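You operate a simulated robot arm through the tools that you are given. There is no shell and no other tool.

Carry out the task below with a simulated robot arm. There is one attempt and no reset: what you move stays moved.

## Task
Halt, switch off and vent the pump, then change the black filter for the white one.
Fine: white valve open for the change, shut last; old filter on the blue table. Set down upright: black filter. Where these are worked on the way, their far stop is far enough and under half their travel is too little: white valve.

The check looks at the end state, three seconds after you hand in, the way a careful person would. Anything else that was tipped, shoved, dropped, spilled or broken makes it a failure.

## Robot
A 6-joint arm with a two-finger parallel gripper, fixed in place. Base frame: the origin is at the foot of the arm, x ahead of it, y to its left, z up; the work surface is at about z = 0.66. Lengths are in m, angles in degrees, forces in N, time in s.
Its first joint turns from -166.0 to 166.0 degrees. Payload 3.91 kg.
The tool frame sits at the grasp point between the pads (the TCP): z along the fingers, y along the line on which they close. The tips reach 0.03 m beyond it. The gripper opens to 0.11 m. The fingers are 0.02 m wide and 0.01 m thick; the gripper's body (0.048 by 0.112 m) begins 0.055 m behind the TCP.
Orientation is told as [roll, pitch, yaw] about the base's x, y, z axes, in that order, counted from this pose: with the fingers straight down and closing along the base's y, the tool's x points along the base's -x, its y along +y and its z along -z.

## Interface
- The arm moves only by the tool send_rows. Its argument "moves" is a list of rows, each a list of 7 numbers: the turn, a rotation vector about the base's x, y, z in degrees, then the shift along the base's x, y, z in m, then the gripper command, from -1 (shut) to 1 (fully open), values between in proportion. In form: [[wx, wy, wz, dx, dy, dz, grip], ...]. A call has 1 to 20 rows; each row is the pose to reach, as a shift and turn from the pose commanded when the call began. Each row takes 0.2 s and may step no farther than 0.05 m and 8.6 degrees from the row before; otherwise, or with a gripper value out of range, the whole call is refused. Where a pose cannot be reached the arm comes as near as it can. A force on the tool above 90 N (or 10 N above the force at the start of the call, whichever is more), or a blocked arm, ends the call early, and 0.2 s more pass. Each finger travels about 0.108 m/s and halts on what it meets, pressing with about 45 N; the grip force reading is that of the motor and also rises with nothing between the fingers. The clock runs only during rows and for 0.2 s after the last one: add rows that repeat a pose to give the fingers time. The reply holds the time, the measured pose of the TCP, the force on the tool along the base axes, the opening and the grip force, in the units named above and with some noise, with the torque about the TCP (base axes, N m) and any sound that the robot's microphone picked up.
- Cameras (640 x 400 px; columns grow to the right, rows downward): "scene" is fixed at [0.2201, 0.649, 1.4227]; the picture's right is [-0.77, -0.64, 0.00], its down [-0.36, 0.44, -0.82] and it looks along [0.52, -0.63, -0.57] (base axes); focal length 368 px, centre (320, 200). "wrist" rides on the gripper at [0.072, 0.017, -0.103] in the tool frame; the picture's right is [-0.23, 0.97, 0.00], its down [-0.76, -0.18, -0.62] and it looks along [-0.61, -0.14, 0.78] (tool axes); focal length 222 px, centre (320, 200). There is no depth. A picture from a camera that has moved, and an enlarged one, comes with that camera's place and axes in the base frame and with its lens.
- grab_frame(camera): a new picture of that camera. No time passes.
- zoom(camera, box): a new picture of the part [left, top, right, bottom] of that camera's present view, enlarged. No time passes.
- job_done(): hands the job in; it is judged then, once.

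Nothing tells you positions but the pictures and the camera data. Unless the task says otherwise, let go and move clear before handing in.

The tools are called as name(argument=value, ...) on one line, values as JSON. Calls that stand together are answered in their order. send_rows: Moves the arm, as the interface text tells. Its arguments: {"type":"object","properties":{"moves":{"type":"array"}},"required":["moves"]} The other tools are called the same way: grab_frame (camera) takes a picture; zoom (camera, box) takes an enlarged picture of a part of a camera's view; job_done () hands the job in.

At the start:

```text
t: 0.0
eef_pos: [0.6062, -0.0822, 1.0025]
orientation: [0.0, 0.0, 0.0]
ft_force: [0.8, -0.3, -0.7]
moment: [-0.04, 0.02, 0.0]
width: 0.11
grasp_force: 0.0
```

scene: 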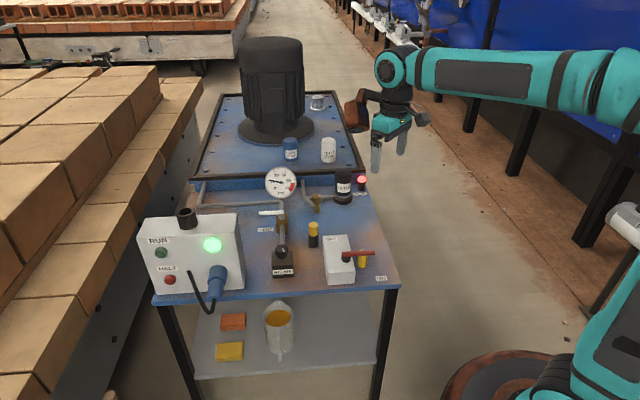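
wrist: 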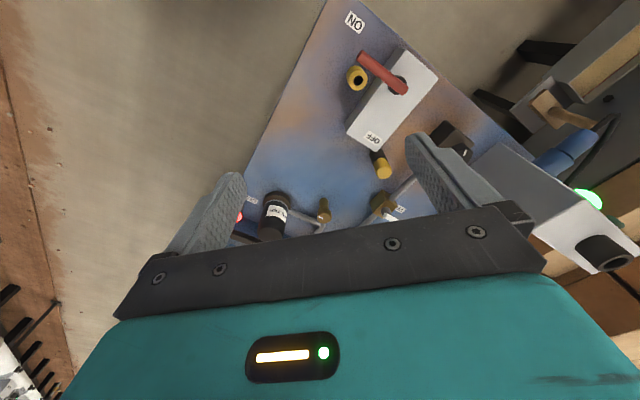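

I see a cart with a control box (RUN/HALT), a gauge, valves, a switch with a red lever, and filters on the table behind. I'll zoom in on each area before moving anything.

zoom(camera="scene", box=[130, 190, 270, 310])

zoom(camera="scene", box=[250, 160, 390, 290])

zoom(camera="scene", box=[190, 80, 370, 200])

zoom(camera="wrist", box=[220, 0, 640, 260])

```text
3.33 times, centred on (200, 250) of scene
camera zoom: at [0.2201, 0.649, 1.4227], right [-0.77, -0.64, 0.0], down [-0.36, 0.44, -0.82], along [0.52, -0.63, -0.57], focal length 1226 px, centre (720, 33)
```

zoom: 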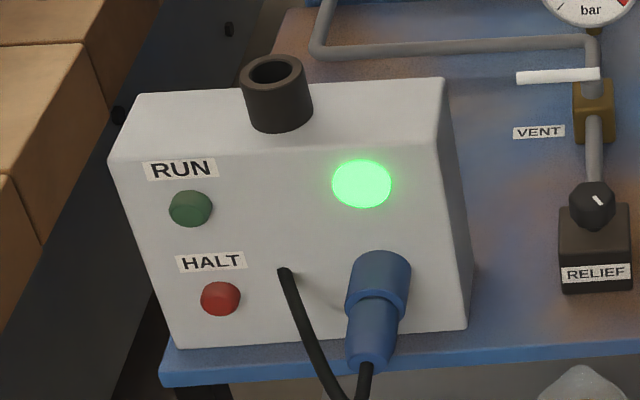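

```text
3.08 times, centred on (320, 225) of scene
camera zoom: at [0.2201, 0.649, 1.4227], right [-0.77, -0.64, 0.0], down [-0.36, 0.44, -0.82], along [0.52, -0.63, -0.57], focal length 1132 px, centre (320, 123)
```

zoom: 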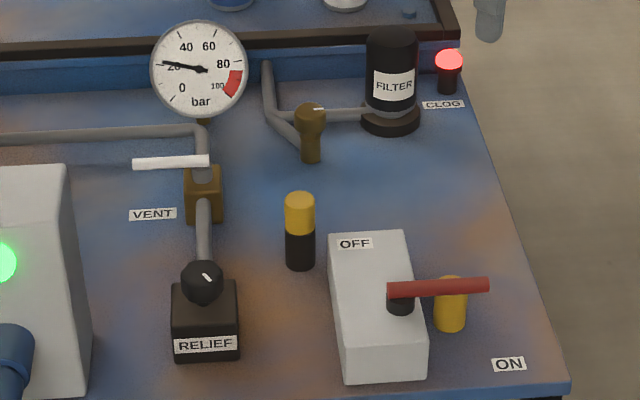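

```text
3.33 times, centred on (280, 140) of scene
camera zoom: at [0.2201, 0.649, 1.4227], right [-0.77, -0.64, 0.0], down [-0.36, 0.44, -0.82], along [0.52, -0.63, -0.57], focal length 1226 px, centre (453, 400)
```

zoom: 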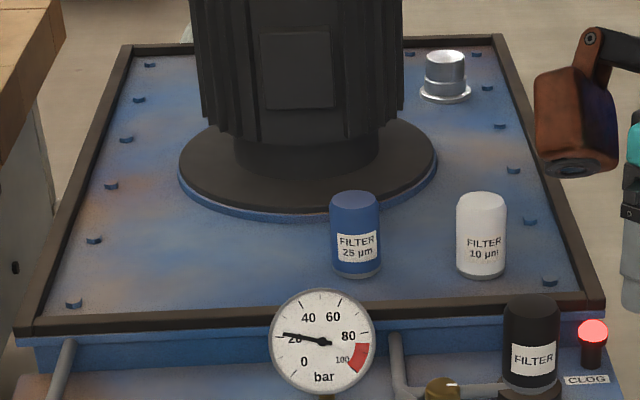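

```text
1.52 times, centred on (430, 130) of wrist
camera zoom: at [0.5342, -0.0653, 1.1063], right [0.23, 0.97, 0.0], down [0.76, -0.18, 0.62], along [0.61, -0.14, -0.78], focal length 338 px, centre (152, 307)
```

zoom: 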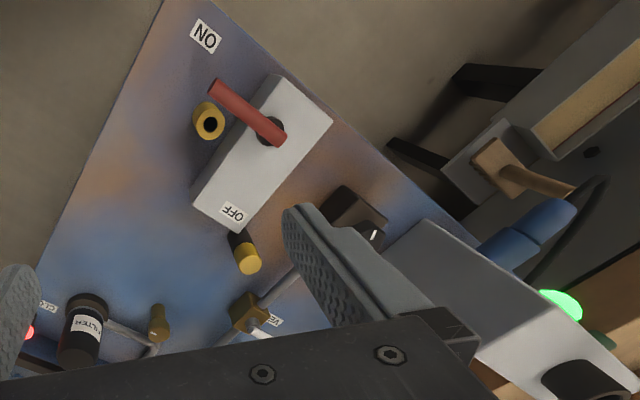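

The HALT button, red isolator lever, VENT valve (white lever), gauge and filter seat are all on the cart. The spare filters stand on the pump tray behind. I'll zoom in closer before I plan any motion.

zoom(camera="scene", box=[310, 225, 390, 290])

zoom(camera="scene", box=[250, 160, 330, 225])

zoom(camera="scene", box=[295, 155, 385, 220])

zoom(camera="wrist", box=[300, 0, 460, 100])

zoom(camera="wrist", box=[230, 140, 430, 265])

```text
6.15 times, centred on (350, 258) of scene
camera zoom: at [0.2201, 0.649, 1.4227], right [-0.77, -0.64, 0.0], down [-0.36, 0.44, -0.82], along [0.52, -0.63, -0.57], focal length 2264 px, centre (135, -154)
```

zoom: 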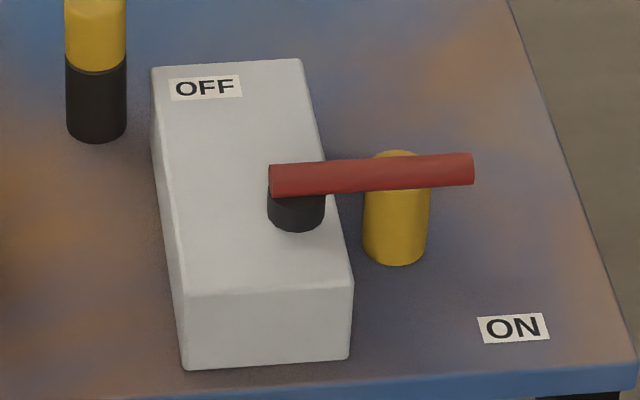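

```text
6.15 times, centred on (290, 192) of scene
camera zoom: at [0.2201, 0.649, 1.4227], right [-0.77, -0.64, 0.0], down [-0.36, 0.44, -0.82], along [0.52, -0.63, -0.57], focal length 2264 px, centre (505, 246)
```

zoom: 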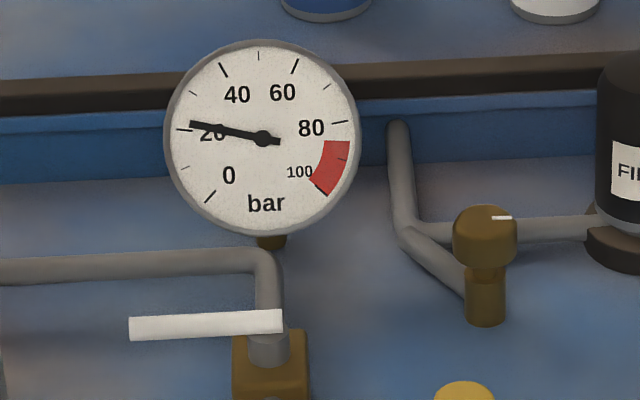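

```text
6.15 times, centred on (340, 188) of scene
camera zoom: at [0.2201, 0.649, 1.4227], right [-0.77, -0.64, 0.0], down [-0.36, 0.44, -0.82], along [0.52, -0.63, -0.57], focal length 2264 px, centre (197, 277)
```

zoom: 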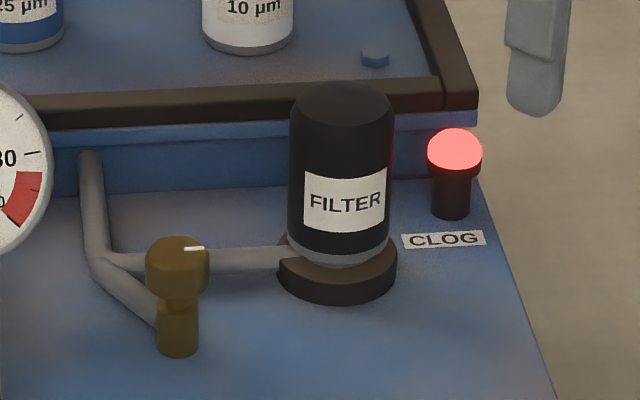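

```text
4.00 times, centred on (380, 50) of wrist
camera zoom: at [0.5342, -0.0653, 1.1063], right [0.23, 0.97, 0.0], down [0.76, -0.18, 0.62], along [0.61, -0.14, -0.78], focal length 888 px, centre (80, 800)
```

zoom: 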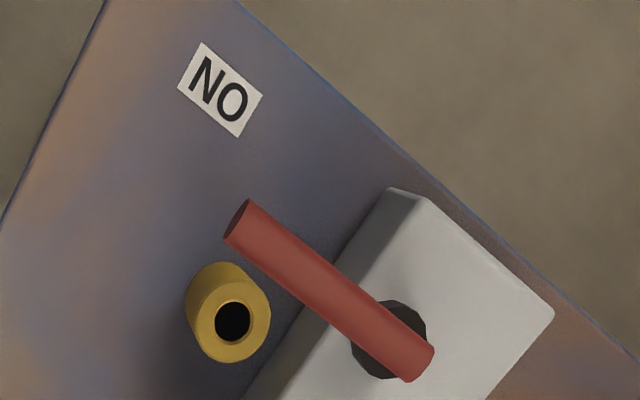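

```text
3.20 times, centred on (330, 202) of wrist
camera zoom: at [0.5342, -0.0653, 1.1063], right [0.23, 0.97, 0.0], down [0.76, -0.18, 0.62], along [0.61, -0.14, -0.78], focal length 711 px, centre (288, 192)
```

zoom: 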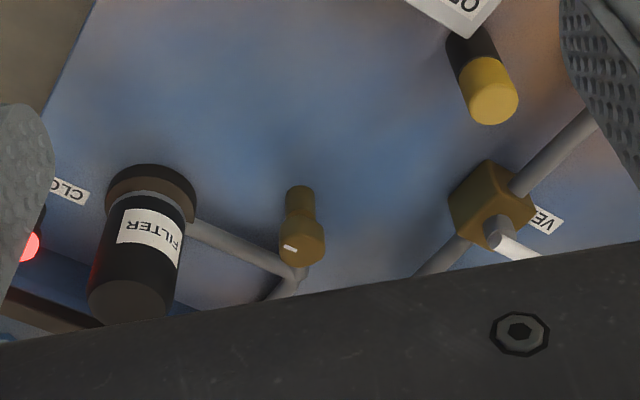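

The isolator lever is at ON and pointing right. OFF is 90° counter-clockwise from it, as seen from above. I'll tilt the tool outward, high above everything, so the wrist camera can see the tray and the spare filters.

send_rows(moves=[[0, -8, 0, 0, 0, 0.02, 1], [0, -16, 0, 0, -0.02, 0.04, 1], [0, -24, 0, 0, -0.04, 0.05, 1], [0, -32, 0, 0, -0.06, 0.05, 1], [0, -40, 0, 0, -0.08, 0.05, 1], [0, -40, 0, 0, -0.08, 0.05, 1]])

grab_frame(camera="wrist")

grab_frame(camera="scene")

```text
t: 1.4
eef_pos: [0.6072, -0.1627, 1.0531]
orientation: [-0.1, -40.0, -0.1]
ft_force: [-0.2, -0.3, 0.3]
moment: [0.0, 0.01, -0.02]
width: 0.1101
grasp_force: 0.0
```

```text
taken
camera wrist: at [0.4842, -0.1457, 1.0853], right [0.17, 0.97, 0.15], down [0.18, -0.18, 0.97], along [0.97, -0.14, -0.21], focal length 222 px, centre (320, 200)
```

wrist: 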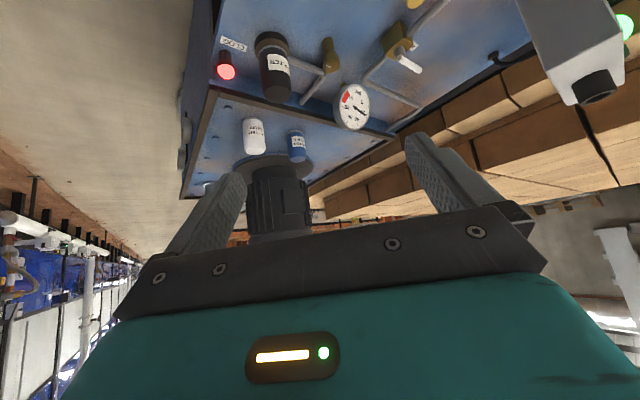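

```text
taken
```

scene: 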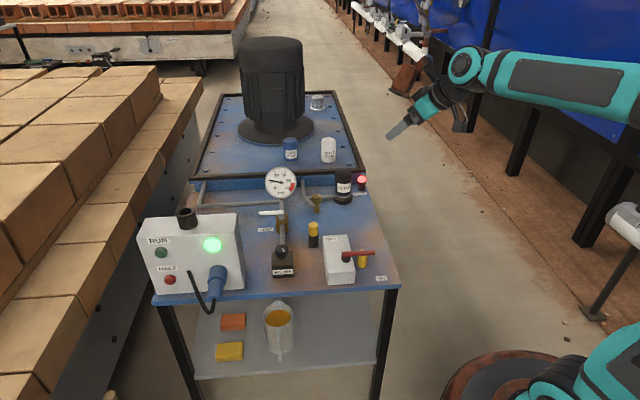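

zoom(camera="wrist", box=[170, 0, 430, 200])

zoom(camera="wrist", box=[210, 20, 340, 170])

zoom(camera="wrist", box=[310, 0, 450, 140])

```text
2.00 times, centred on (300, 100) of wrist
camera zoom: at [0.4842, -0.1457, 1.0853], right [0.17, 0.97, 0.15], down [0.18, -0.18, 0.97], along [0.97, -0.14, -0.21], focal length 444 px, centre (360, 400)
```

zoom: 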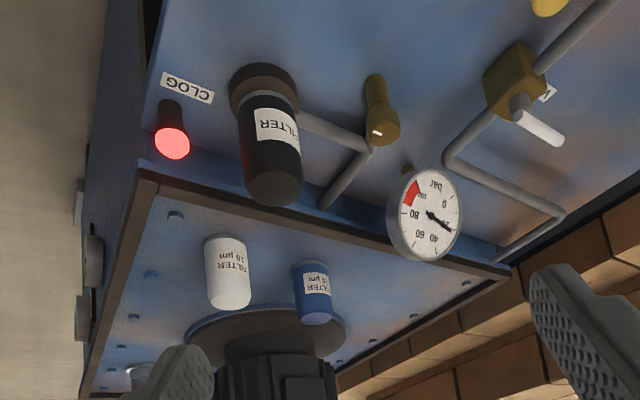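

```text
2.67 times, centred on (275, 95) of wrist
camera zoom: at [0.4842, -0.1457, 1.0853], right [0.17, 0.97, 0.15], down [0.18, -0.18, 0.97], along [0.97, -0.14, -0.21], focal length 592 px, centre (440, 480)
```

zoom: 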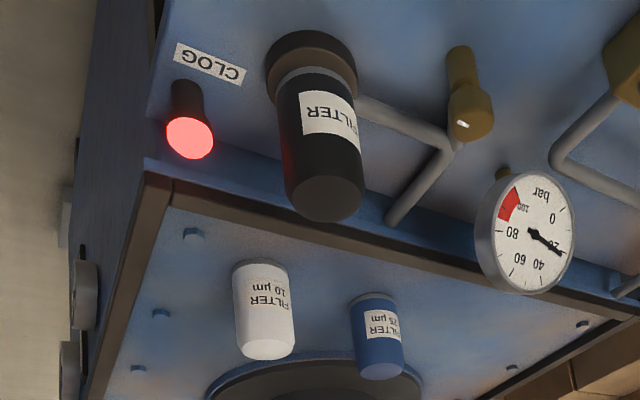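

```text
2.86 times, centred on (380, 70) of wrist
camera zoom: at [0.4842, -0.1457, 1.0853], right [0.17, 0.97, 0.15], down [0.18, -0.18, 0.97], along [0.97, -0.14, -0.21], focal length 635 px, centre (149, 571)
```

zoom: 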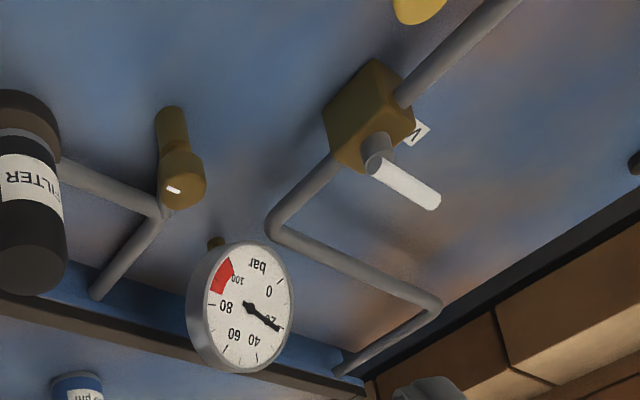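

The tank top behind carries the white and blue filters. I place the white one at about (1.01, -0.37), the black one at (0.845, -0.25), and the vent lever pivot at (0.913, 0.003) with its tip at (0.967, 0.053). First I'll swing high over to the control box to press HALT.

send_rows(moves=[[0, 8, 0, 0.01, 0.04, 0, 1], [0, 16, 0, 0.02, 0.085, 0, 1], [0, 24, 0, 0.03, 0.13, 0, 1], [0, 32, 0, 0.04, 0.175, 0, 1], [0, 40, 0, 0.05, 0.22, 0, 1], [0, 40, 0, 0.06, 0.265, 0, 1], [0, 40, 0, 0.07, 0.31, 0, 1], [0, 40, 0, 0.08, 0.355, 0, 1], [0, 40, 0, 0.09, 0.4, 0, 1], [0, 40, 0, 0.09, 0.41, 0, 1], [0, 40, 0, 0.09, 0.41, 0, 0]])

grab_frame(camera="wrist")

grab_frame(camera="scene")

```text
t: 3.8
eef_pos: [0.6984, 0.248, 1.0508]
orientation: [0.0, 0.0, -0.1]
ft_force: [0.1, -0.8, 0.2]
moment: [0.02, 0.01, -0.02]
width: 0.0549
grasp_force: 0.0
```

```text
taken
camera wrist: at [0.6254, 0.2653, 1.154], right [0.23, 0.97, 0.0], down [0.76, -0.18, 0.62], along [0.61, -0.14, -0.78], focal length 222 px, centre (320, 200)
```

wrist: 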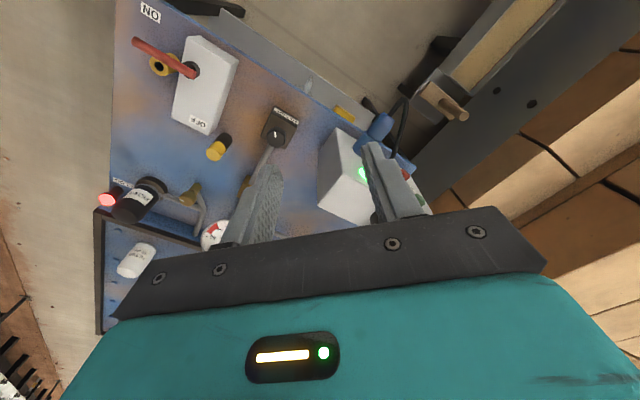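

```text
taken
```

scene: 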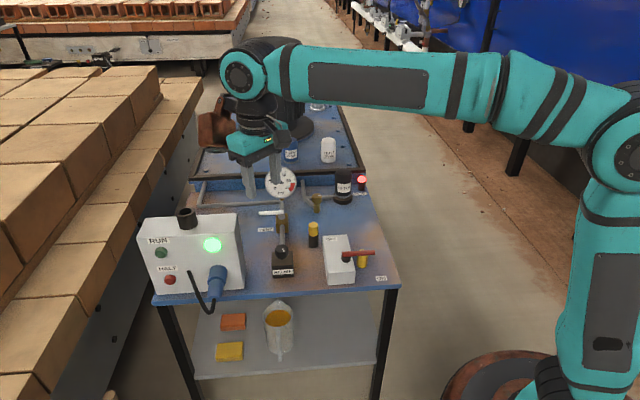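

The path is clear. I'll close the gripper, yaw so the fingers face the box's front panel, and shift to in front of it while staying high.

send_rows(moves=[[0, 0, -7.67, 0.01, 0.037, -0.005, -1], [0, 0, -15.3, 0.02, 0.074, -0.01, -1], [0, 0, -23, 0.03, 0.111, -0.02, -1], [0, 0, -30.7, 0.04, 0.148, -0.03, -1], [0, 0, -38.3, 0.05, 0.185, -0.04, -1], [0, 0, -46, 0.06, 0.222, -0.05, -1], [0, 0, -46, 0.06, 0.222, -0.05, -1]])

grab_frame(camera="wrist")

grab_frame(camera="scene")

```text
t: 5.4
eef_pos: [0.7591, 0.4674, 0.9992]
orientation: [0.1, -0.1, -46.2]
ft_force: [0.3, 0.4, -1.1]
moment: [0.05, 0.03, 0.0]
width: 0.0001
grasp_force: 37.8
```

```text
taken
camera wrist: at [0.7199, 0.5318, 1.1037], right [0.86, 0.51, 0.0], down [0.4, -0.67, 0.62], along [0.32, -0.54, -0.78], focal length 222 px, centre (320, 200)
```

wrist: 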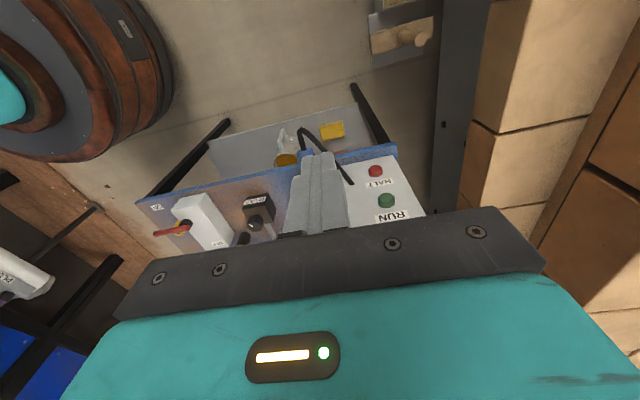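

```text
taken
```

scene: 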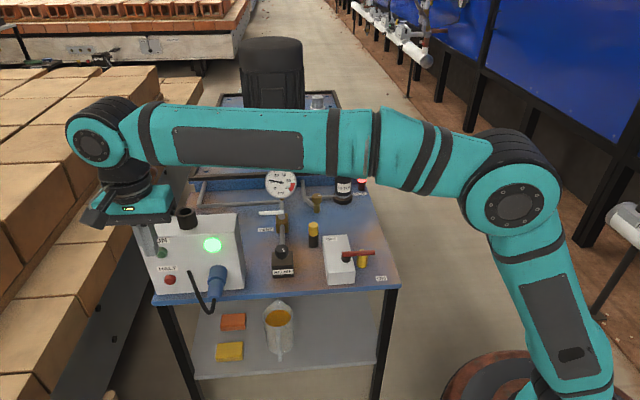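

I can see HALT and RUN from the wrist camera. I'll zoom to fix HALT's position by triangulation.

zoom(camera="wrist", box=[270, 110, 430, 230])

zoom(camera="scene", box=[130, 205, 250, 305])

```text
3.33 times, centred on (350, 170) of wrist
camera zoom: at [0.7199, 0.5318, 1.1037], right [0.86, 0.51, 0.0], down [0.4, -0.67, 0.62], along [0.32, -0.54, -0.78], focal length 740 px, centre (220, 300)
```

zoom: 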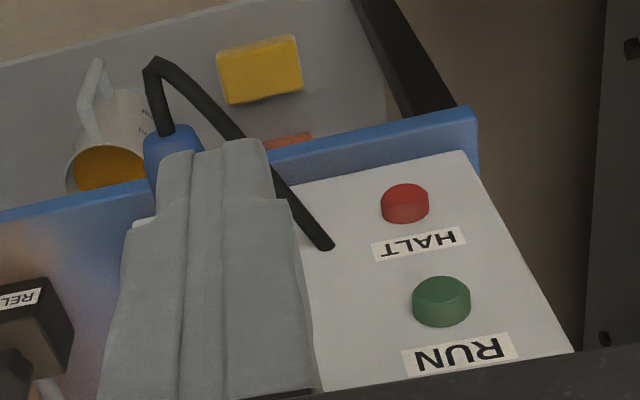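

```text
4.00 times, centred on (190, 255) of scene
camera zoom: at [0.2201, 0.649, 1.4227], right [-0.77, -0.64, 0.0], down [-0.36, 0.44, -0.82], along [0.52, -0.63, -0.57], focal length 1471 px, centre (840, -20)
```

zoom: 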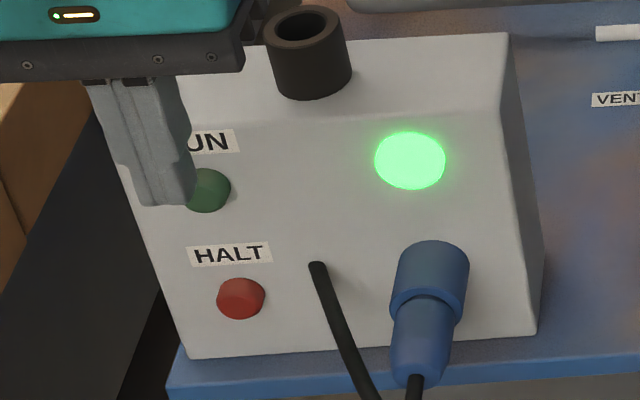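

I estimate HALT's outer face at (0.929, 0.39, 0.726). I'll tilt the tool 45° so the closed fingertips point at the panel, then look again.

send_rows(moves=[[-5.39, -5.21, 0, 0.01, 0.005, -0.025, -1], [-10.79, -10.42, 0, 0.02, 0.01, -0.05, -1], [-16.18, -15.64, 0, 0.03, 0.016, -0.075, -1], [-21.57, -20.85, 0, 0.04, 0.022, -0.1, -1], [-26.96, -26.06, 0, 0.05, 0.027, -0.125, -1], [-32.36, -31.27, 0, 0.06, 0.033, -0.149, -1], [-32.36, -31.27, 0, 0.06, 0.033, -0.149, -1]])

grab_frame(camera="wrist")

grab_frame(camera="scene")

```text
t: 7.0
eef_pos: [0.8151, 0.502, 0.854]
orientation: [0.0, -45.1, -46.0]
ft_force: [-0.8, -0.6, 0.7]
moment: [0.0, -0.01, -0.01]
width: 0.0
grasp_force: 38.0
```

```text
taken
camera wrist: at [0.7411, 0.6047, 0.8759], right [0.81, 0.56, 0.16], down [-0.06, -0.19, 0.98], along [0.58, -0.8, -0.12], focal length 222 px, centre (320, 200)
```

wrist: 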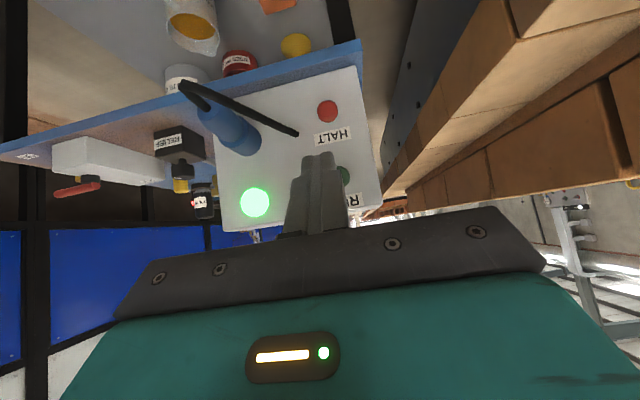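

```text
taken
```

scene: 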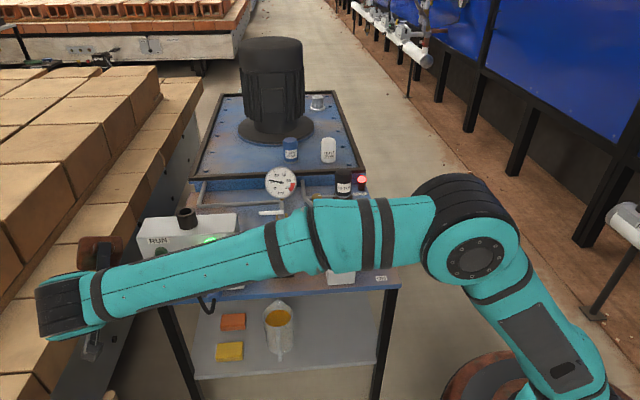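

HALT triangulates to about (0.930, 0.390, 0.724). I'll lower the fingertips to just in front of it and check the alignment before pressing.

send_rows(moves=[[0, 0, 0, 0.015, -0.014, -0.0385, -1], [0, 0, 0, 0.03, -0.028, -0.077, -1], [0, 0, 0, 0.0454, -0.0421, -0.1155, -1], [0, 0, 0, 0.0593, -0.0565, -0.1155, -1], [0, 0, 0, 0.0732, -0.0709, -0.1155, -1], [0, 0, 0, 0.0732, -0.0709, -0.1155, -1]])

grab_frame(camera="wrist")

zoom(camera="wrist", box=[240, 60, 400, 200])

grab_frame(camera="scene")

```text
t: 8.4
eef_pos: [0.89, 0.4342, 0.7378]
orientation: [0.0, -45.0, -45.9]
ft_force: [0.2, -0.1, 0.6]
moment: [0.0, -0.02, 0.02]
width: 0.0
grasp_force: 37.7
```

```text
taken
camera wrist: at [0.8162, 0.5353, 0.7598], right [0.81, 0.56, 0.16], down [-0.06, -0.19, 0.98], along [0.58, -0.8, -0.12], focal length 222 px, centre (320, 200)
```

wrist: 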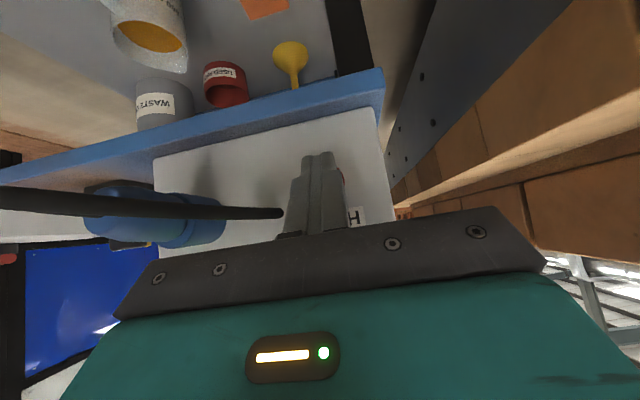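

```text
2.86 times, centred on (320, 130) of wrist
camera zoom: at [0.8162, 0.5353, 0.7598], right [0.81, 0.56, 0.16], down [-0.06, -0.19, 0.98], along [0.58, -0.8, -0.12], focal length 635 px, centre (320, 400)
```

zoom: 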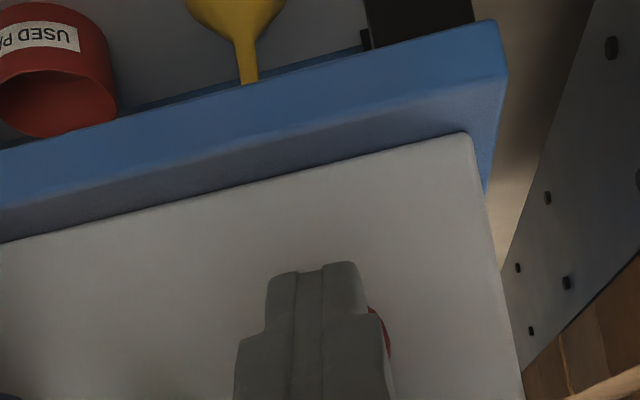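

```text
taken
```

scene: 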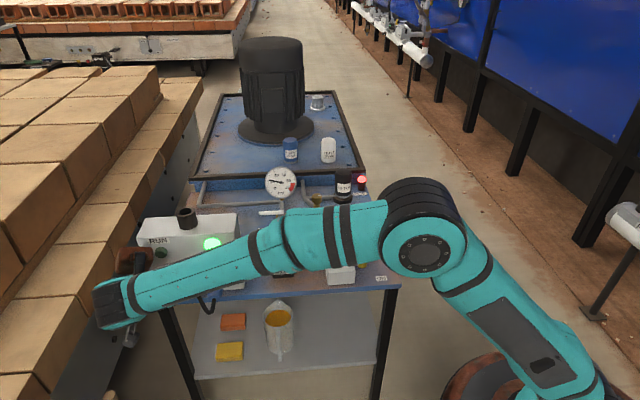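

The fingertips are lined up in front of HALT with about 3 cm to go. I'll press in small steps along the panel normal.

send_rows(moves=[[0, 0, 0, 0.0104, -0.0108, 0, -1], [0, 0, 0, 0.0174, -0.018, 0, -1], [0, 0, 0, 0.0209, -0.0216, 0, -1], [0, 0, 0, 0.0236, -0.0244, 0, -1], [0, 0, 0, 0.0257, -0.0266, 0, -1]])

zoom(camera="scene", box=[130, 160, 310, 290])

grab_frame(camera="wrist")

```text
t: 9.6
eef_pos: [0.9133, 0.4087, 0.7396]
orientation: [0.1, -45.1, -45.8]
ft_force: [-51.2, 33.5, 9.3]
moment: [-1.55, -3.52, 0.5]
width: 0.0001
grasp_force: 37.4
heard: click
```

```text
3.08 times, centred on (220, 225) of scene
camera zoom: at [0.2201, 0.649, 1.4227], right [-0.77, -0.64, 0.0], down [-0.36, 0.44, -0.82], along [0.52, -0.63, -0.57], focal length 1132 px, centre (628, 123)
```

zoom: 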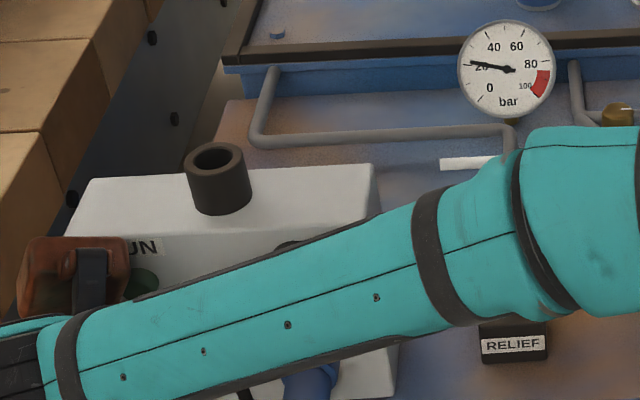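

```text
taken
camera wrist: at [0.8378, 0.5104, 0.7616], right [0.81, 0.56, 0.16], down [-0.06, -0.19, 0.98], along [0.58, -0.8, -0.12], focal length 222 px, centre (320, 200)
```

wrist: 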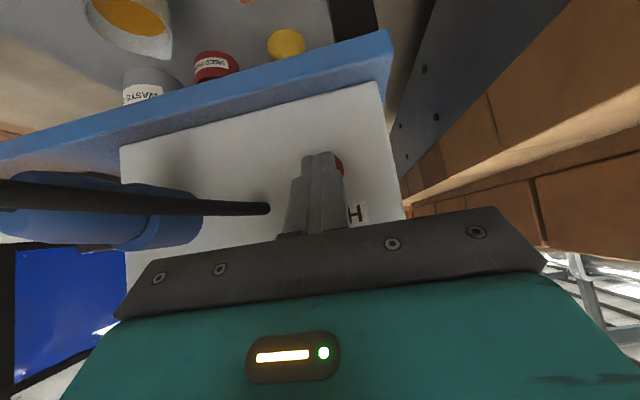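

I heard a click with about 60 N on the tip. I'll back straight off the button and rise clear, then check the lamp.

send_rows(moves=[[0, 0, 0, -0.0104, 0.0108, 0, -1], [0, 0, 0, -0.0348, 0.036, 0.01, -1], [0, 0, 0, -0.06, 0.06, 0.03, -1], [0, 0, 0, -0.08, 0.08, 0.06, -1], [0, 0, 0, -0.09, 0.085, 0.1, -1], [0, 0, 0, -0.1, 0.085, 0.14, -1], [0, 0, 0, -0.12, 0.08, 0.18, -1]])

grab_frame(camera="wrist")

grab_frame(camera="scene")

```text
t: 11.2
eef_pos: [0.7946, 0.4838, 0.9186]
orientation: [-0.1, -45.0, -45.9]
ft_force: [-0.2, 0.0, -0.9]
moment: [-0.04, -0.05, 0.01]
width: 0.0002
grasp_force: 38.1
```

```text
taken
camera wrist: at [0.7203, 0.5865, 0.9415], right [0.81, 0.56, 0.16], down [-0.06, -0.19, 0.98], along [0.58, -0.81, -0.12], focal length 222 px, centre (320, 200)
```

wrist: 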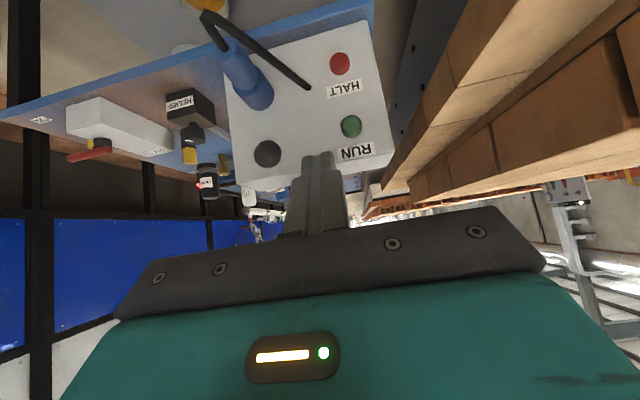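

```text
taken
```

scene: 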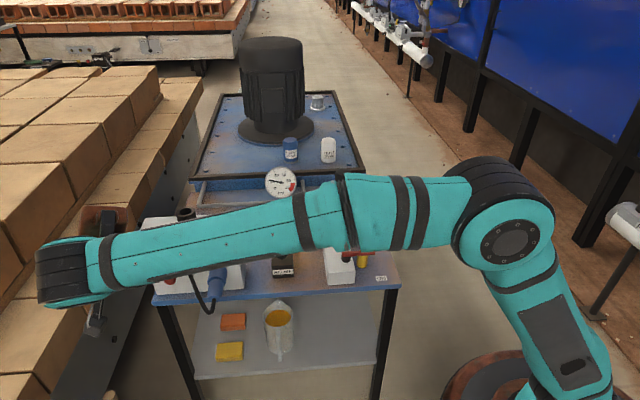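

The run lamp is dark now, so the pump is halted. Next is the isolator: the pivot is at about (0.637, 0.035), and the red lever tip at (0.583, -0.02, 0.732) has to turn 90° counter-clockwise. I'll untilt the tool and move above the lever's front side.

send_rows(moves=[[5.39, 5.21, 0, -0.019, -0.0388, 0.02, -1], [10.79, 10.42, 0, -0.038, -0.0776, 0.03, -1], [16.18, 15.64, 0, -0.0576, -0.116, 0.04, -1], [21.57, 20.85, 0, -0.0768, -0.155, 0.05, -1], [26.96, 26.06, 0, -0.096, -0.194, 0.05, -1], [32.36, 31.27, 0, -0.115, -0.2325, 0.05, -1], [32.36, 31.27, 0, -0.134, -0.271, 0.05, -1], [32.36, 31.27, 0, -0.153, -0.31, 0.05, -1], [32.36, 31.27, 0, -0.1726, -0.349, 0.05, -1], [32.36, 31.27, 0, -0.192, -0.3875, 0.05, -1], [32.36, 31.27, 0, -0.211, -0.426, 0.03, -1], [32.36, 31.27, 0, -0.23, -0.465, 0.0, -1], [32.36, 31.27, 0, -0.23, -0.465, -0.04, -1], [32.36, 31.27, 0, -0.23, -0.465, -0.04, -1]])

grab_frame(camera="wrist")

grab_frame(camera="scene")

```text
refused: row 12 steps farther than a row can; nothing moved
```

```text
taken
camera wrist: at [0.7203, 0.5865, 0.9415], right [0.81, 0.56, 0.16], down [-0.06, -0.19, 0.98], along [0.58, -0.81, -0.12], focal length 222 px, centre (320, 200)
```

wrist: 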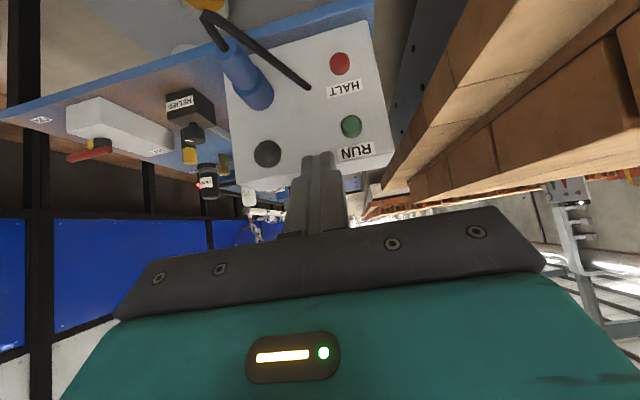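

```text
taken
```

scene: 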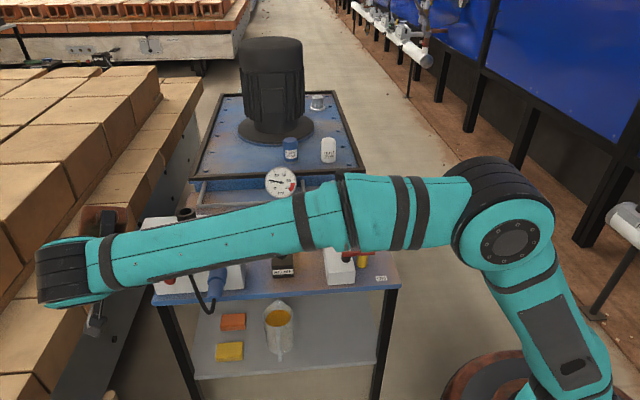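

The call was refused for one oversized row and nothing moved. I'll resend it with smaller steps.

send_rows(moves=[[5.39, 5.21, 0, -0.019, -0.0388, 0.02, -1], [10.79, 10.42, 0, -0.038, -0.0776, 0.03, -1], [16.18, 15.64, 0, -0.0576, -0.116, 0.04, -1], [21.57, 20.85, 0, -0.0768, -0.155, 0.05, -1], [26.96, 26.06, 0, -0.096, -0.194, 0.05, -1], [32.36, 31.27, 0, -0.115, -0.2325, 0.05, -1], [32.36, 31.27, 0, -0.134, -0.271, 0.05, -1], [32.36, 31.27, 0, -0.153, -0.31, 0.05, -1], [32.36, 31.27, 0, -0.1726, -0.349, 0.05, -1], [32.36, 31.27, 0, -0.192, -0.3875, 0.05, -1], [32.36, 31.27, 0, -0.211, -0.426, 0.03, -1], [32.36, 31.27, 0, -0.23, -0.465, 0.01, -1], [32.36, 31.27, 0, -0.23, -0.465, -0.03, -1], [32.36, 31.27, 0, -0.23, -0.465, -0.03, -1]])

grab_frame(camera="wrist")

grab_frame(camera="scene")

```text
t: 14.2
eef_pos: [0.5648, 0.0212, 0.8868]
orientation: [0.1, 0.0, -46.0]
ft_force: [-0.1, -0.1, 0.0]
moment: [-0.01, -0.01, 0.01]
width: 0.0
grasp_force: 37.0
```

```text
taken
camera wrist: at [0.5269, 0.0855, 0.9911], right [0.86, 0.51, 0.0], down [0.4, -0.67, 0.62], along [0.32, -0.54, -0.78], focal length 222 px, centre (320, 200)
```

wrist: 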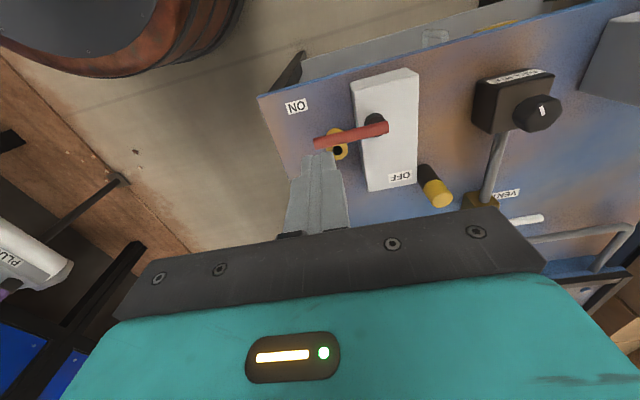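

```text
taken
```

scene: 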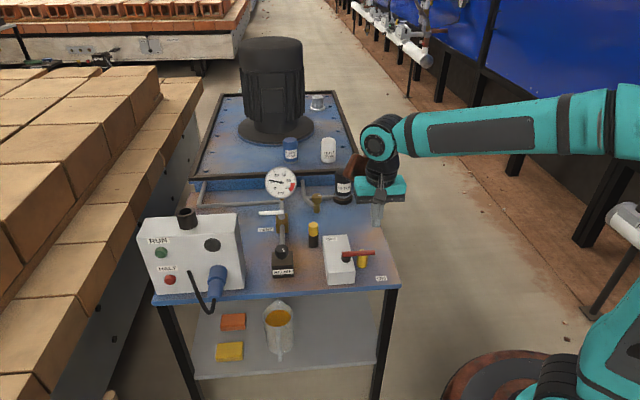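

The lamp is confirmed off. I'll refine the isolator lever's position from this closer view.

zoom(camera="wrist", box=[270, 60, 450, 210])

zoom(camera="wrist", box=[440, 40, 640, 270])

```text
2.67 times, centred on (360, 135) of wrist
camera zoom: at [0.5269, 0.0855, 0.9911], right [0.86, 0.51, 0.0], down [0.4, -0.67, 0.62], along [0.32, -0.54, -0.78], focal length 592 px, centre (213, 373)
```

zoom: 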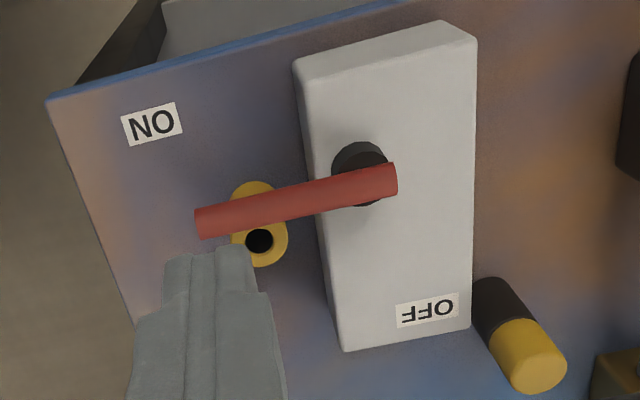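

```text
1.74 times, centred on (540, 155) of wrist
camera zoom: at [0.5269, 0.0855, 0.9911], right [0.86, 0.51, 0.0], down [0.4, -0.67, 0.62], along [0.32, -0.54, -0.78], focal length 386 px, centre (-63, 278)
```

zoom: 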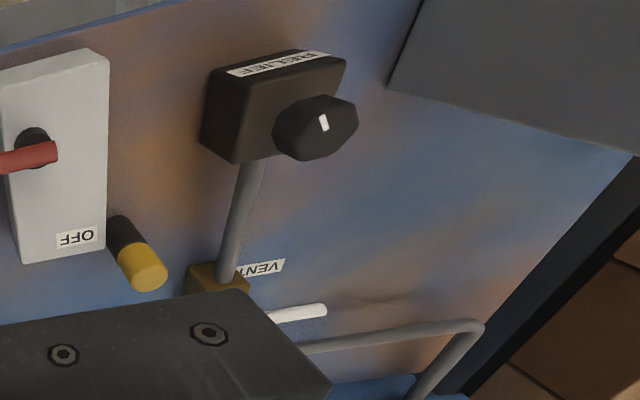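

The lever position agrees with my earlier estimate: tip (0.582, -0.020), near end (0.647, 0.043), z ≈ 0.732. I'll lower the closed fingers in front of the lever, staying above the yellow sleeve top at z ≈ 0.714.

send_rows(moves=[[0, 0, 0, 0, 0, -0.045, -1], [0, 0, 0, 0, 0, -0.09, -1], [0, 0, 0, 0, 0, -0.12, -1], [0, 0, 0, 0, 0, -0.133, -1], [0, 0, 0, 0, 0, -0.133, -1]])

zoom(camera="scene", box=[300, 210, 420, 300])

grab_frame(camera="wrist")

```text
t: 15.4
eef_pos: [0.5644, 0.0204, 0.7556]
orientation: [-0.1, 0.0, -46.0]
ft_force: [0.6, 0.3, -0.3]
moment: [0.01, 0.01, -0.01]
width: 0.0
grasp_force: 37.4
```

```text
4.44 times, centred on (360, 255) of scene
camera zoom: at [0.2201, 0.649, 1.4227], right [-0.77, -0.64, 0.0], down [-0.36, 0.44, -0.82], along [0.52, -0.63, -0.57], focal length 1635 px, centre (142, -44)
```

zoom: 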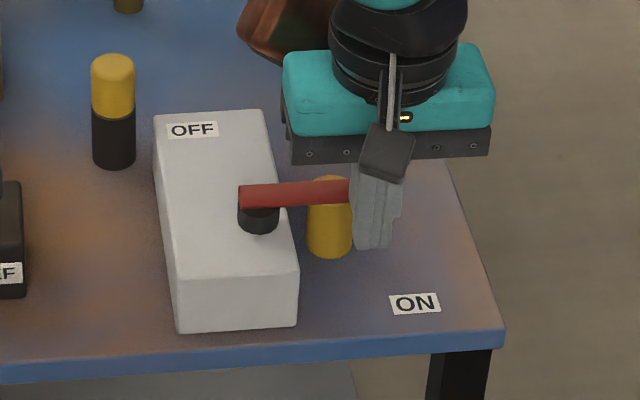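

```text
taken
camera wrist: at [0.5267, 0.0848, 0.8596], right [0.86, 0.51, 0.0], down [0.4, -0.67, 0.62], along [0.32, -0.54, -0.78], focal length 222 px, centre (320, 200)
```

wrist: 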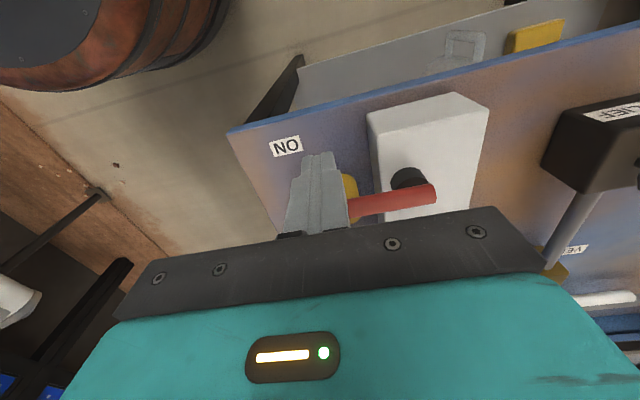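

The fingers are in front of the lever near its tip. I'll sweep the first half of the arc and check the forces.

send_rows(moves=[[0, 0, 0, 0.0077, -0.0079, 0, -1], [0, 0, 0, 0.0154, -0.0157, 0, -1], [0, 0, 0, 0.0195, -0.022, 0, -1], [0, 0, 0, 0.0234, -0.0282, 0, -1], [0, 0, 0, 0.029, -0.0336, 0, -1], [0, 0, 0, 0.0348, -0.039, 0, -1], [0, 0, 0, 0.0422, -0.043, 0, -1], [0, 0, 0, 0.0496, -0.0468, 0, -1]])

zoom(camera="scene", box=[300, 210, 420, 300])

```text
t: 17.2
eef_pos: [0.6149, -0.0256, 0.7556]
orientation: [0.0, 0.0, -45.9]
ft_force: [-0.2, 0.2, -0.4]
moment: [-0.04, 0.02, 0.02]
width: 0.0
grasp_force: 37.9
```

```text
4.44 times, centred on (360, 255) of scene
camera zoom: at [0.2201, 0.649, 1.4227], right [-0.77, -0.64, 0.0], down [-0.36, 0.44, -0.82], along [0.52, -0.63, -0.57], focal length 1635 px, centre (142, -44)
```

zoom: 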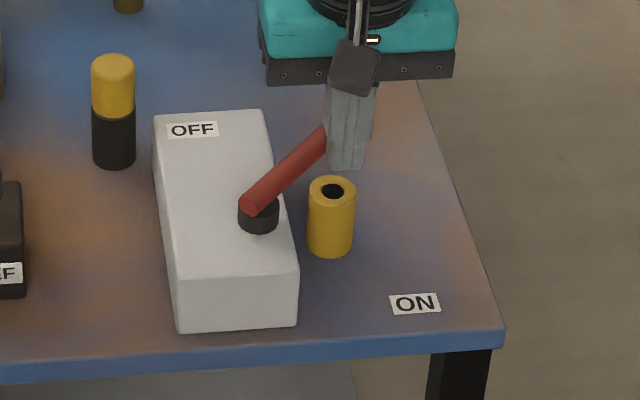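

The lever moves freely. I'll continue the arc to the OFF position.

send_rows(moves=[[0, 0, 0, 0.0086, -0.0019, 0, -1], [0, 0, 0, 0.0172, -0.0037, 0, -1], [0, 0, 0, 0.0264, -0.003, 0, -1], [0, 0, 0, 0.0356, -0.0022, 0, -1], [0, 0, 0, 0.0445, 0.0013, 0, -1], [0, 0, 0, 0.0533, 0.0049, 0, -1], [0, 0, 0, 0.0551, 0.0066, 0, -1], [0, 0, 0, 0.0568, 0.0084, 0, -1]])

zoom(camera="scene", box=[300, 210, 420, 300])

```text
t: 19.0
eef_pos: [0.6692, -0.0195, 0.7562]
orientation: [0.0, 0.1, -45.9]
ft_force: [-15.9, -11.5, 2.1]
moment: [-0.25, 0.36, 0.2]
width: 0.0
grasp_force: 37.5
```

```text
4.44 times, centred on (360, 255) of scene
camera zoom: at [0.2201, 0.649, 1.4227], right [-0.77, -0.64, 0.0], down [-0.36, 0.44, -0.82], along [0.52, -0.63, -0.57], focal length 1635 px, centre (142, -44)
```

zoom: 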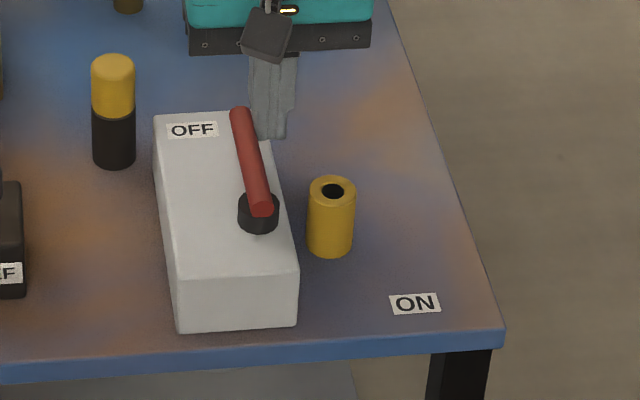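

The lever lines up with the OFF end and I read about 20 N against its stop. I'll give a slight extra nudge, then back away and lift.

send_rows(moves=[[0, 0, 0, 0.0015, 0.0015, 0, -1], [0, 0, 0, 0.0015, 0.0015, 0, -1]])

send_rows(moves=[[0, 0, 0, -0.015, -0.015, 0, -1], [0, 0, 0, -0.02, -0.02, 0.04, -1], [0, 0, 0, -0.02, -0.02, 0.085, -1], [0, 0, 0, -0.02, -0.02, 0.13, -1], [0, 0, 0, -0.02, -0.02, 0.17, -1], [0, 0, 0, -0.02, -0.02, 0.17, -1]])

grab_frame(camera="wrist")

grab_frame(camera="scene")

```text
t: 19.6
eef_pos: [0.6699, -0.0198, 0.7563]
orientation: [-0.1, 0.1, -46.1]
ft_force: [-40.6, -45.8, 0.3]
moment: [-1.1, 0.96, 0.48]
width: 0.0001
grasp_force: 37.4
```

```text
t: 21.0
eef_pos: [0.6536, -0.0356, 0.9242]
orientation: [0.1, 0.0, -46.0]
ft_force: [0.0, -0.3, 0.2]
moment: [-0.01, 0.04, -0.01]
width: 0.0001
grasp_force: 37.5
```

```text
taken
camera wrist: at [0.6155, 0.0277, 1.0283], right [0.86, 0.51, 0.0], down [0.4, -0.67, 0.62], along [0.32, -0.53, -0.78], focal length 222 px, centre (320, 200)
```

wrist: 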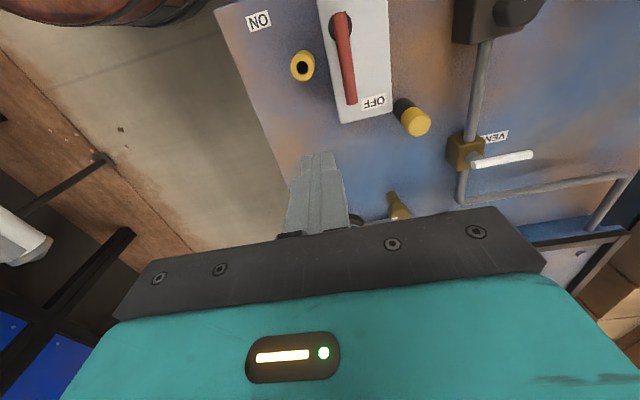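

```text
taken
```

scene: 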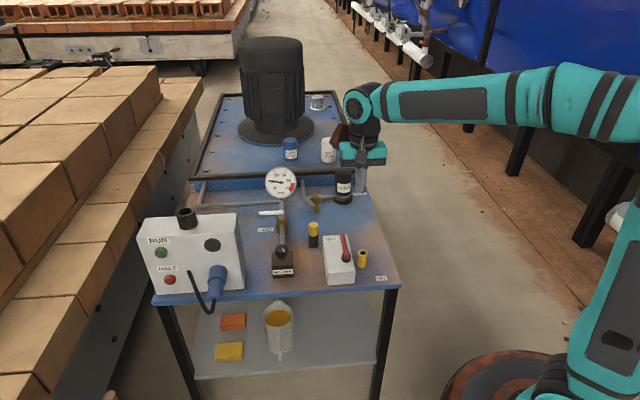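

The isolator is fully at OFF. I'll look closely at the VENT valve next.

zoom(camera="wrist", box=[420, 90, 580, 230])

zoom(camera="scene", box=[245, 195, 315, 245])

```text
2.86 times, centred on (500, 160) of wrist
camera zoom: at [0.6155, 0.0277, 1.0283], right [0.86, 0.51, 0.0], down [0.4, -0.67, 0.62], along [0.32, -0.53, -0.78], focal length 635 px, centre (-194, 314)
```

zoom: 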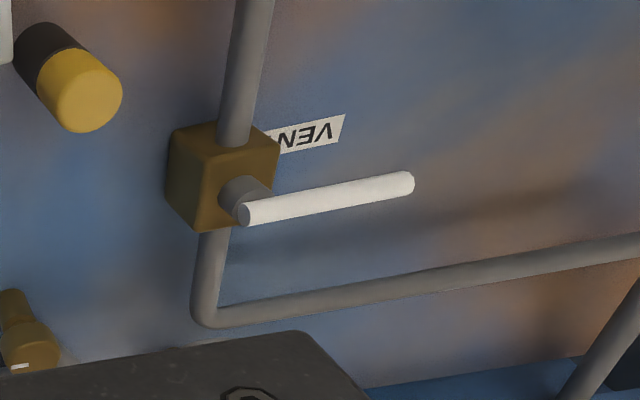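

```text
8.00 times, centred on (280, 220) of scene
camera zoom: at [0.2201, 0.649, 1.4227], right [-0.77, -0.64, 0.0], down [-0.36, 0.44, -0.82], along [0.52, -0.63, -0.57], focal length 2943 px, centre (640, 40)
```

zoom: 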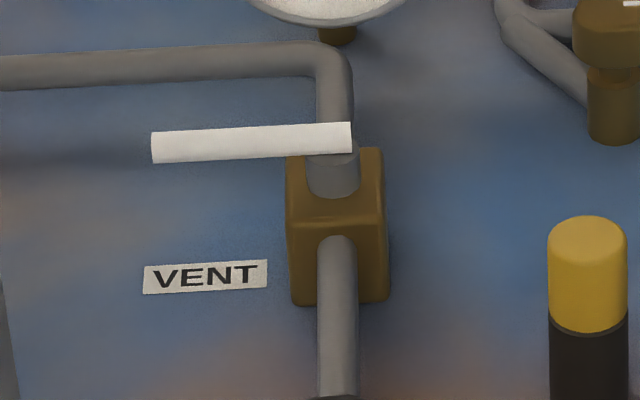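

The vent lever's rod runs from its pivot at (0.9145, 0.0045) to its tip at (0.966, 0.054), at z ≈ 0.724, across the pipe, so it is closed. I'll go above the far side of the rod, between rod and gauge, ready to swing it toward the front.

send_rows(moves=[[0, 0, 0, 0.04, 0.006, 0, -1], [0, 0, 0, 0.08, 0.012, 0, -1], [0, 0, 0, 0.12, 0.019, 0, -1], [0, 0, 0, 0.16, 0.026, 0, -1], [0, 0, 0, 0.2, 0.032, 0, -1], [0, 0, 0, 0.24, 0.039, 0, -1], [0, 0, 0, 0.28, 0.045, 0, -1], [0, 0, 0, 0.315, 0.051, -0.03, -1], [0, 0, 0, 0.315, 0.051, -0.06, -1], [0, 0, 0, 0.315, 0.051, -0.06, -1]])

grab_frame(camera="wrist")

zoom(camera="scene", box=[220, 110, 360, 250])

```text
t: 23.2
eef_pos: [0.9692, 0.0153, 0.8625]
orientation: [-0.1, 0.0, -46.1]
ft_force: [-0.3, 0.3, -0.2]
moment: [0.03, -0.04, -0.04]
width: 0.0
grasp_force: 38.0
```

```text
taken
camera wrist: at [0.931, 0.0791, 0.9664], right [0.86, 0.51, 0.0], down [0.4, -0.67, 0.62], along [0.32, -0.54, -0.78], focal length 222 px, centre (320, 200)
```

wrist: 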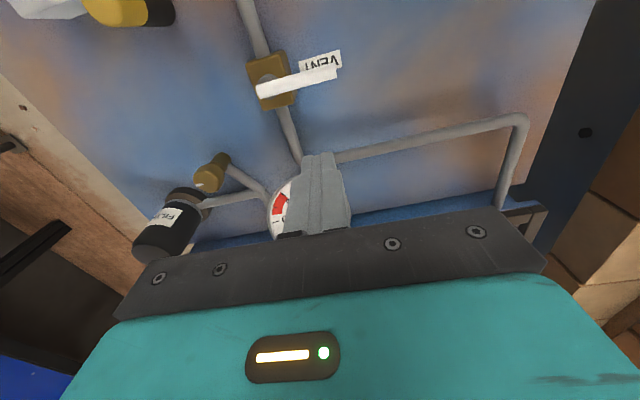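

```text
2.86 times, centred on (290, 180) of scene
camera zoom: at [0.2201, 0.649, 1.4227], right [-0.77, -0.64, 0.0], down [-0.36, 0.44, -0.82], along [0.52, -0.63, -0.57], focal length 1051 px, centre (406, 257)
```

zoom: 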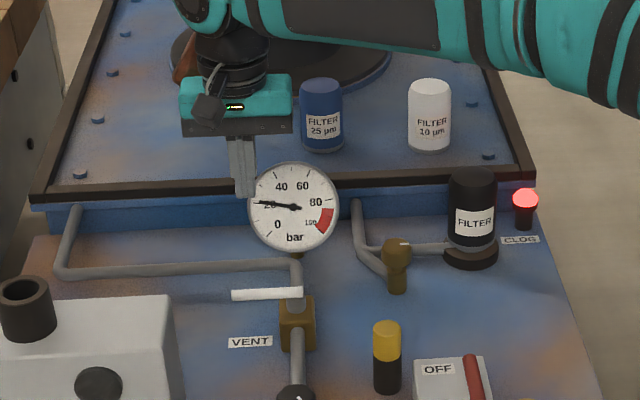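

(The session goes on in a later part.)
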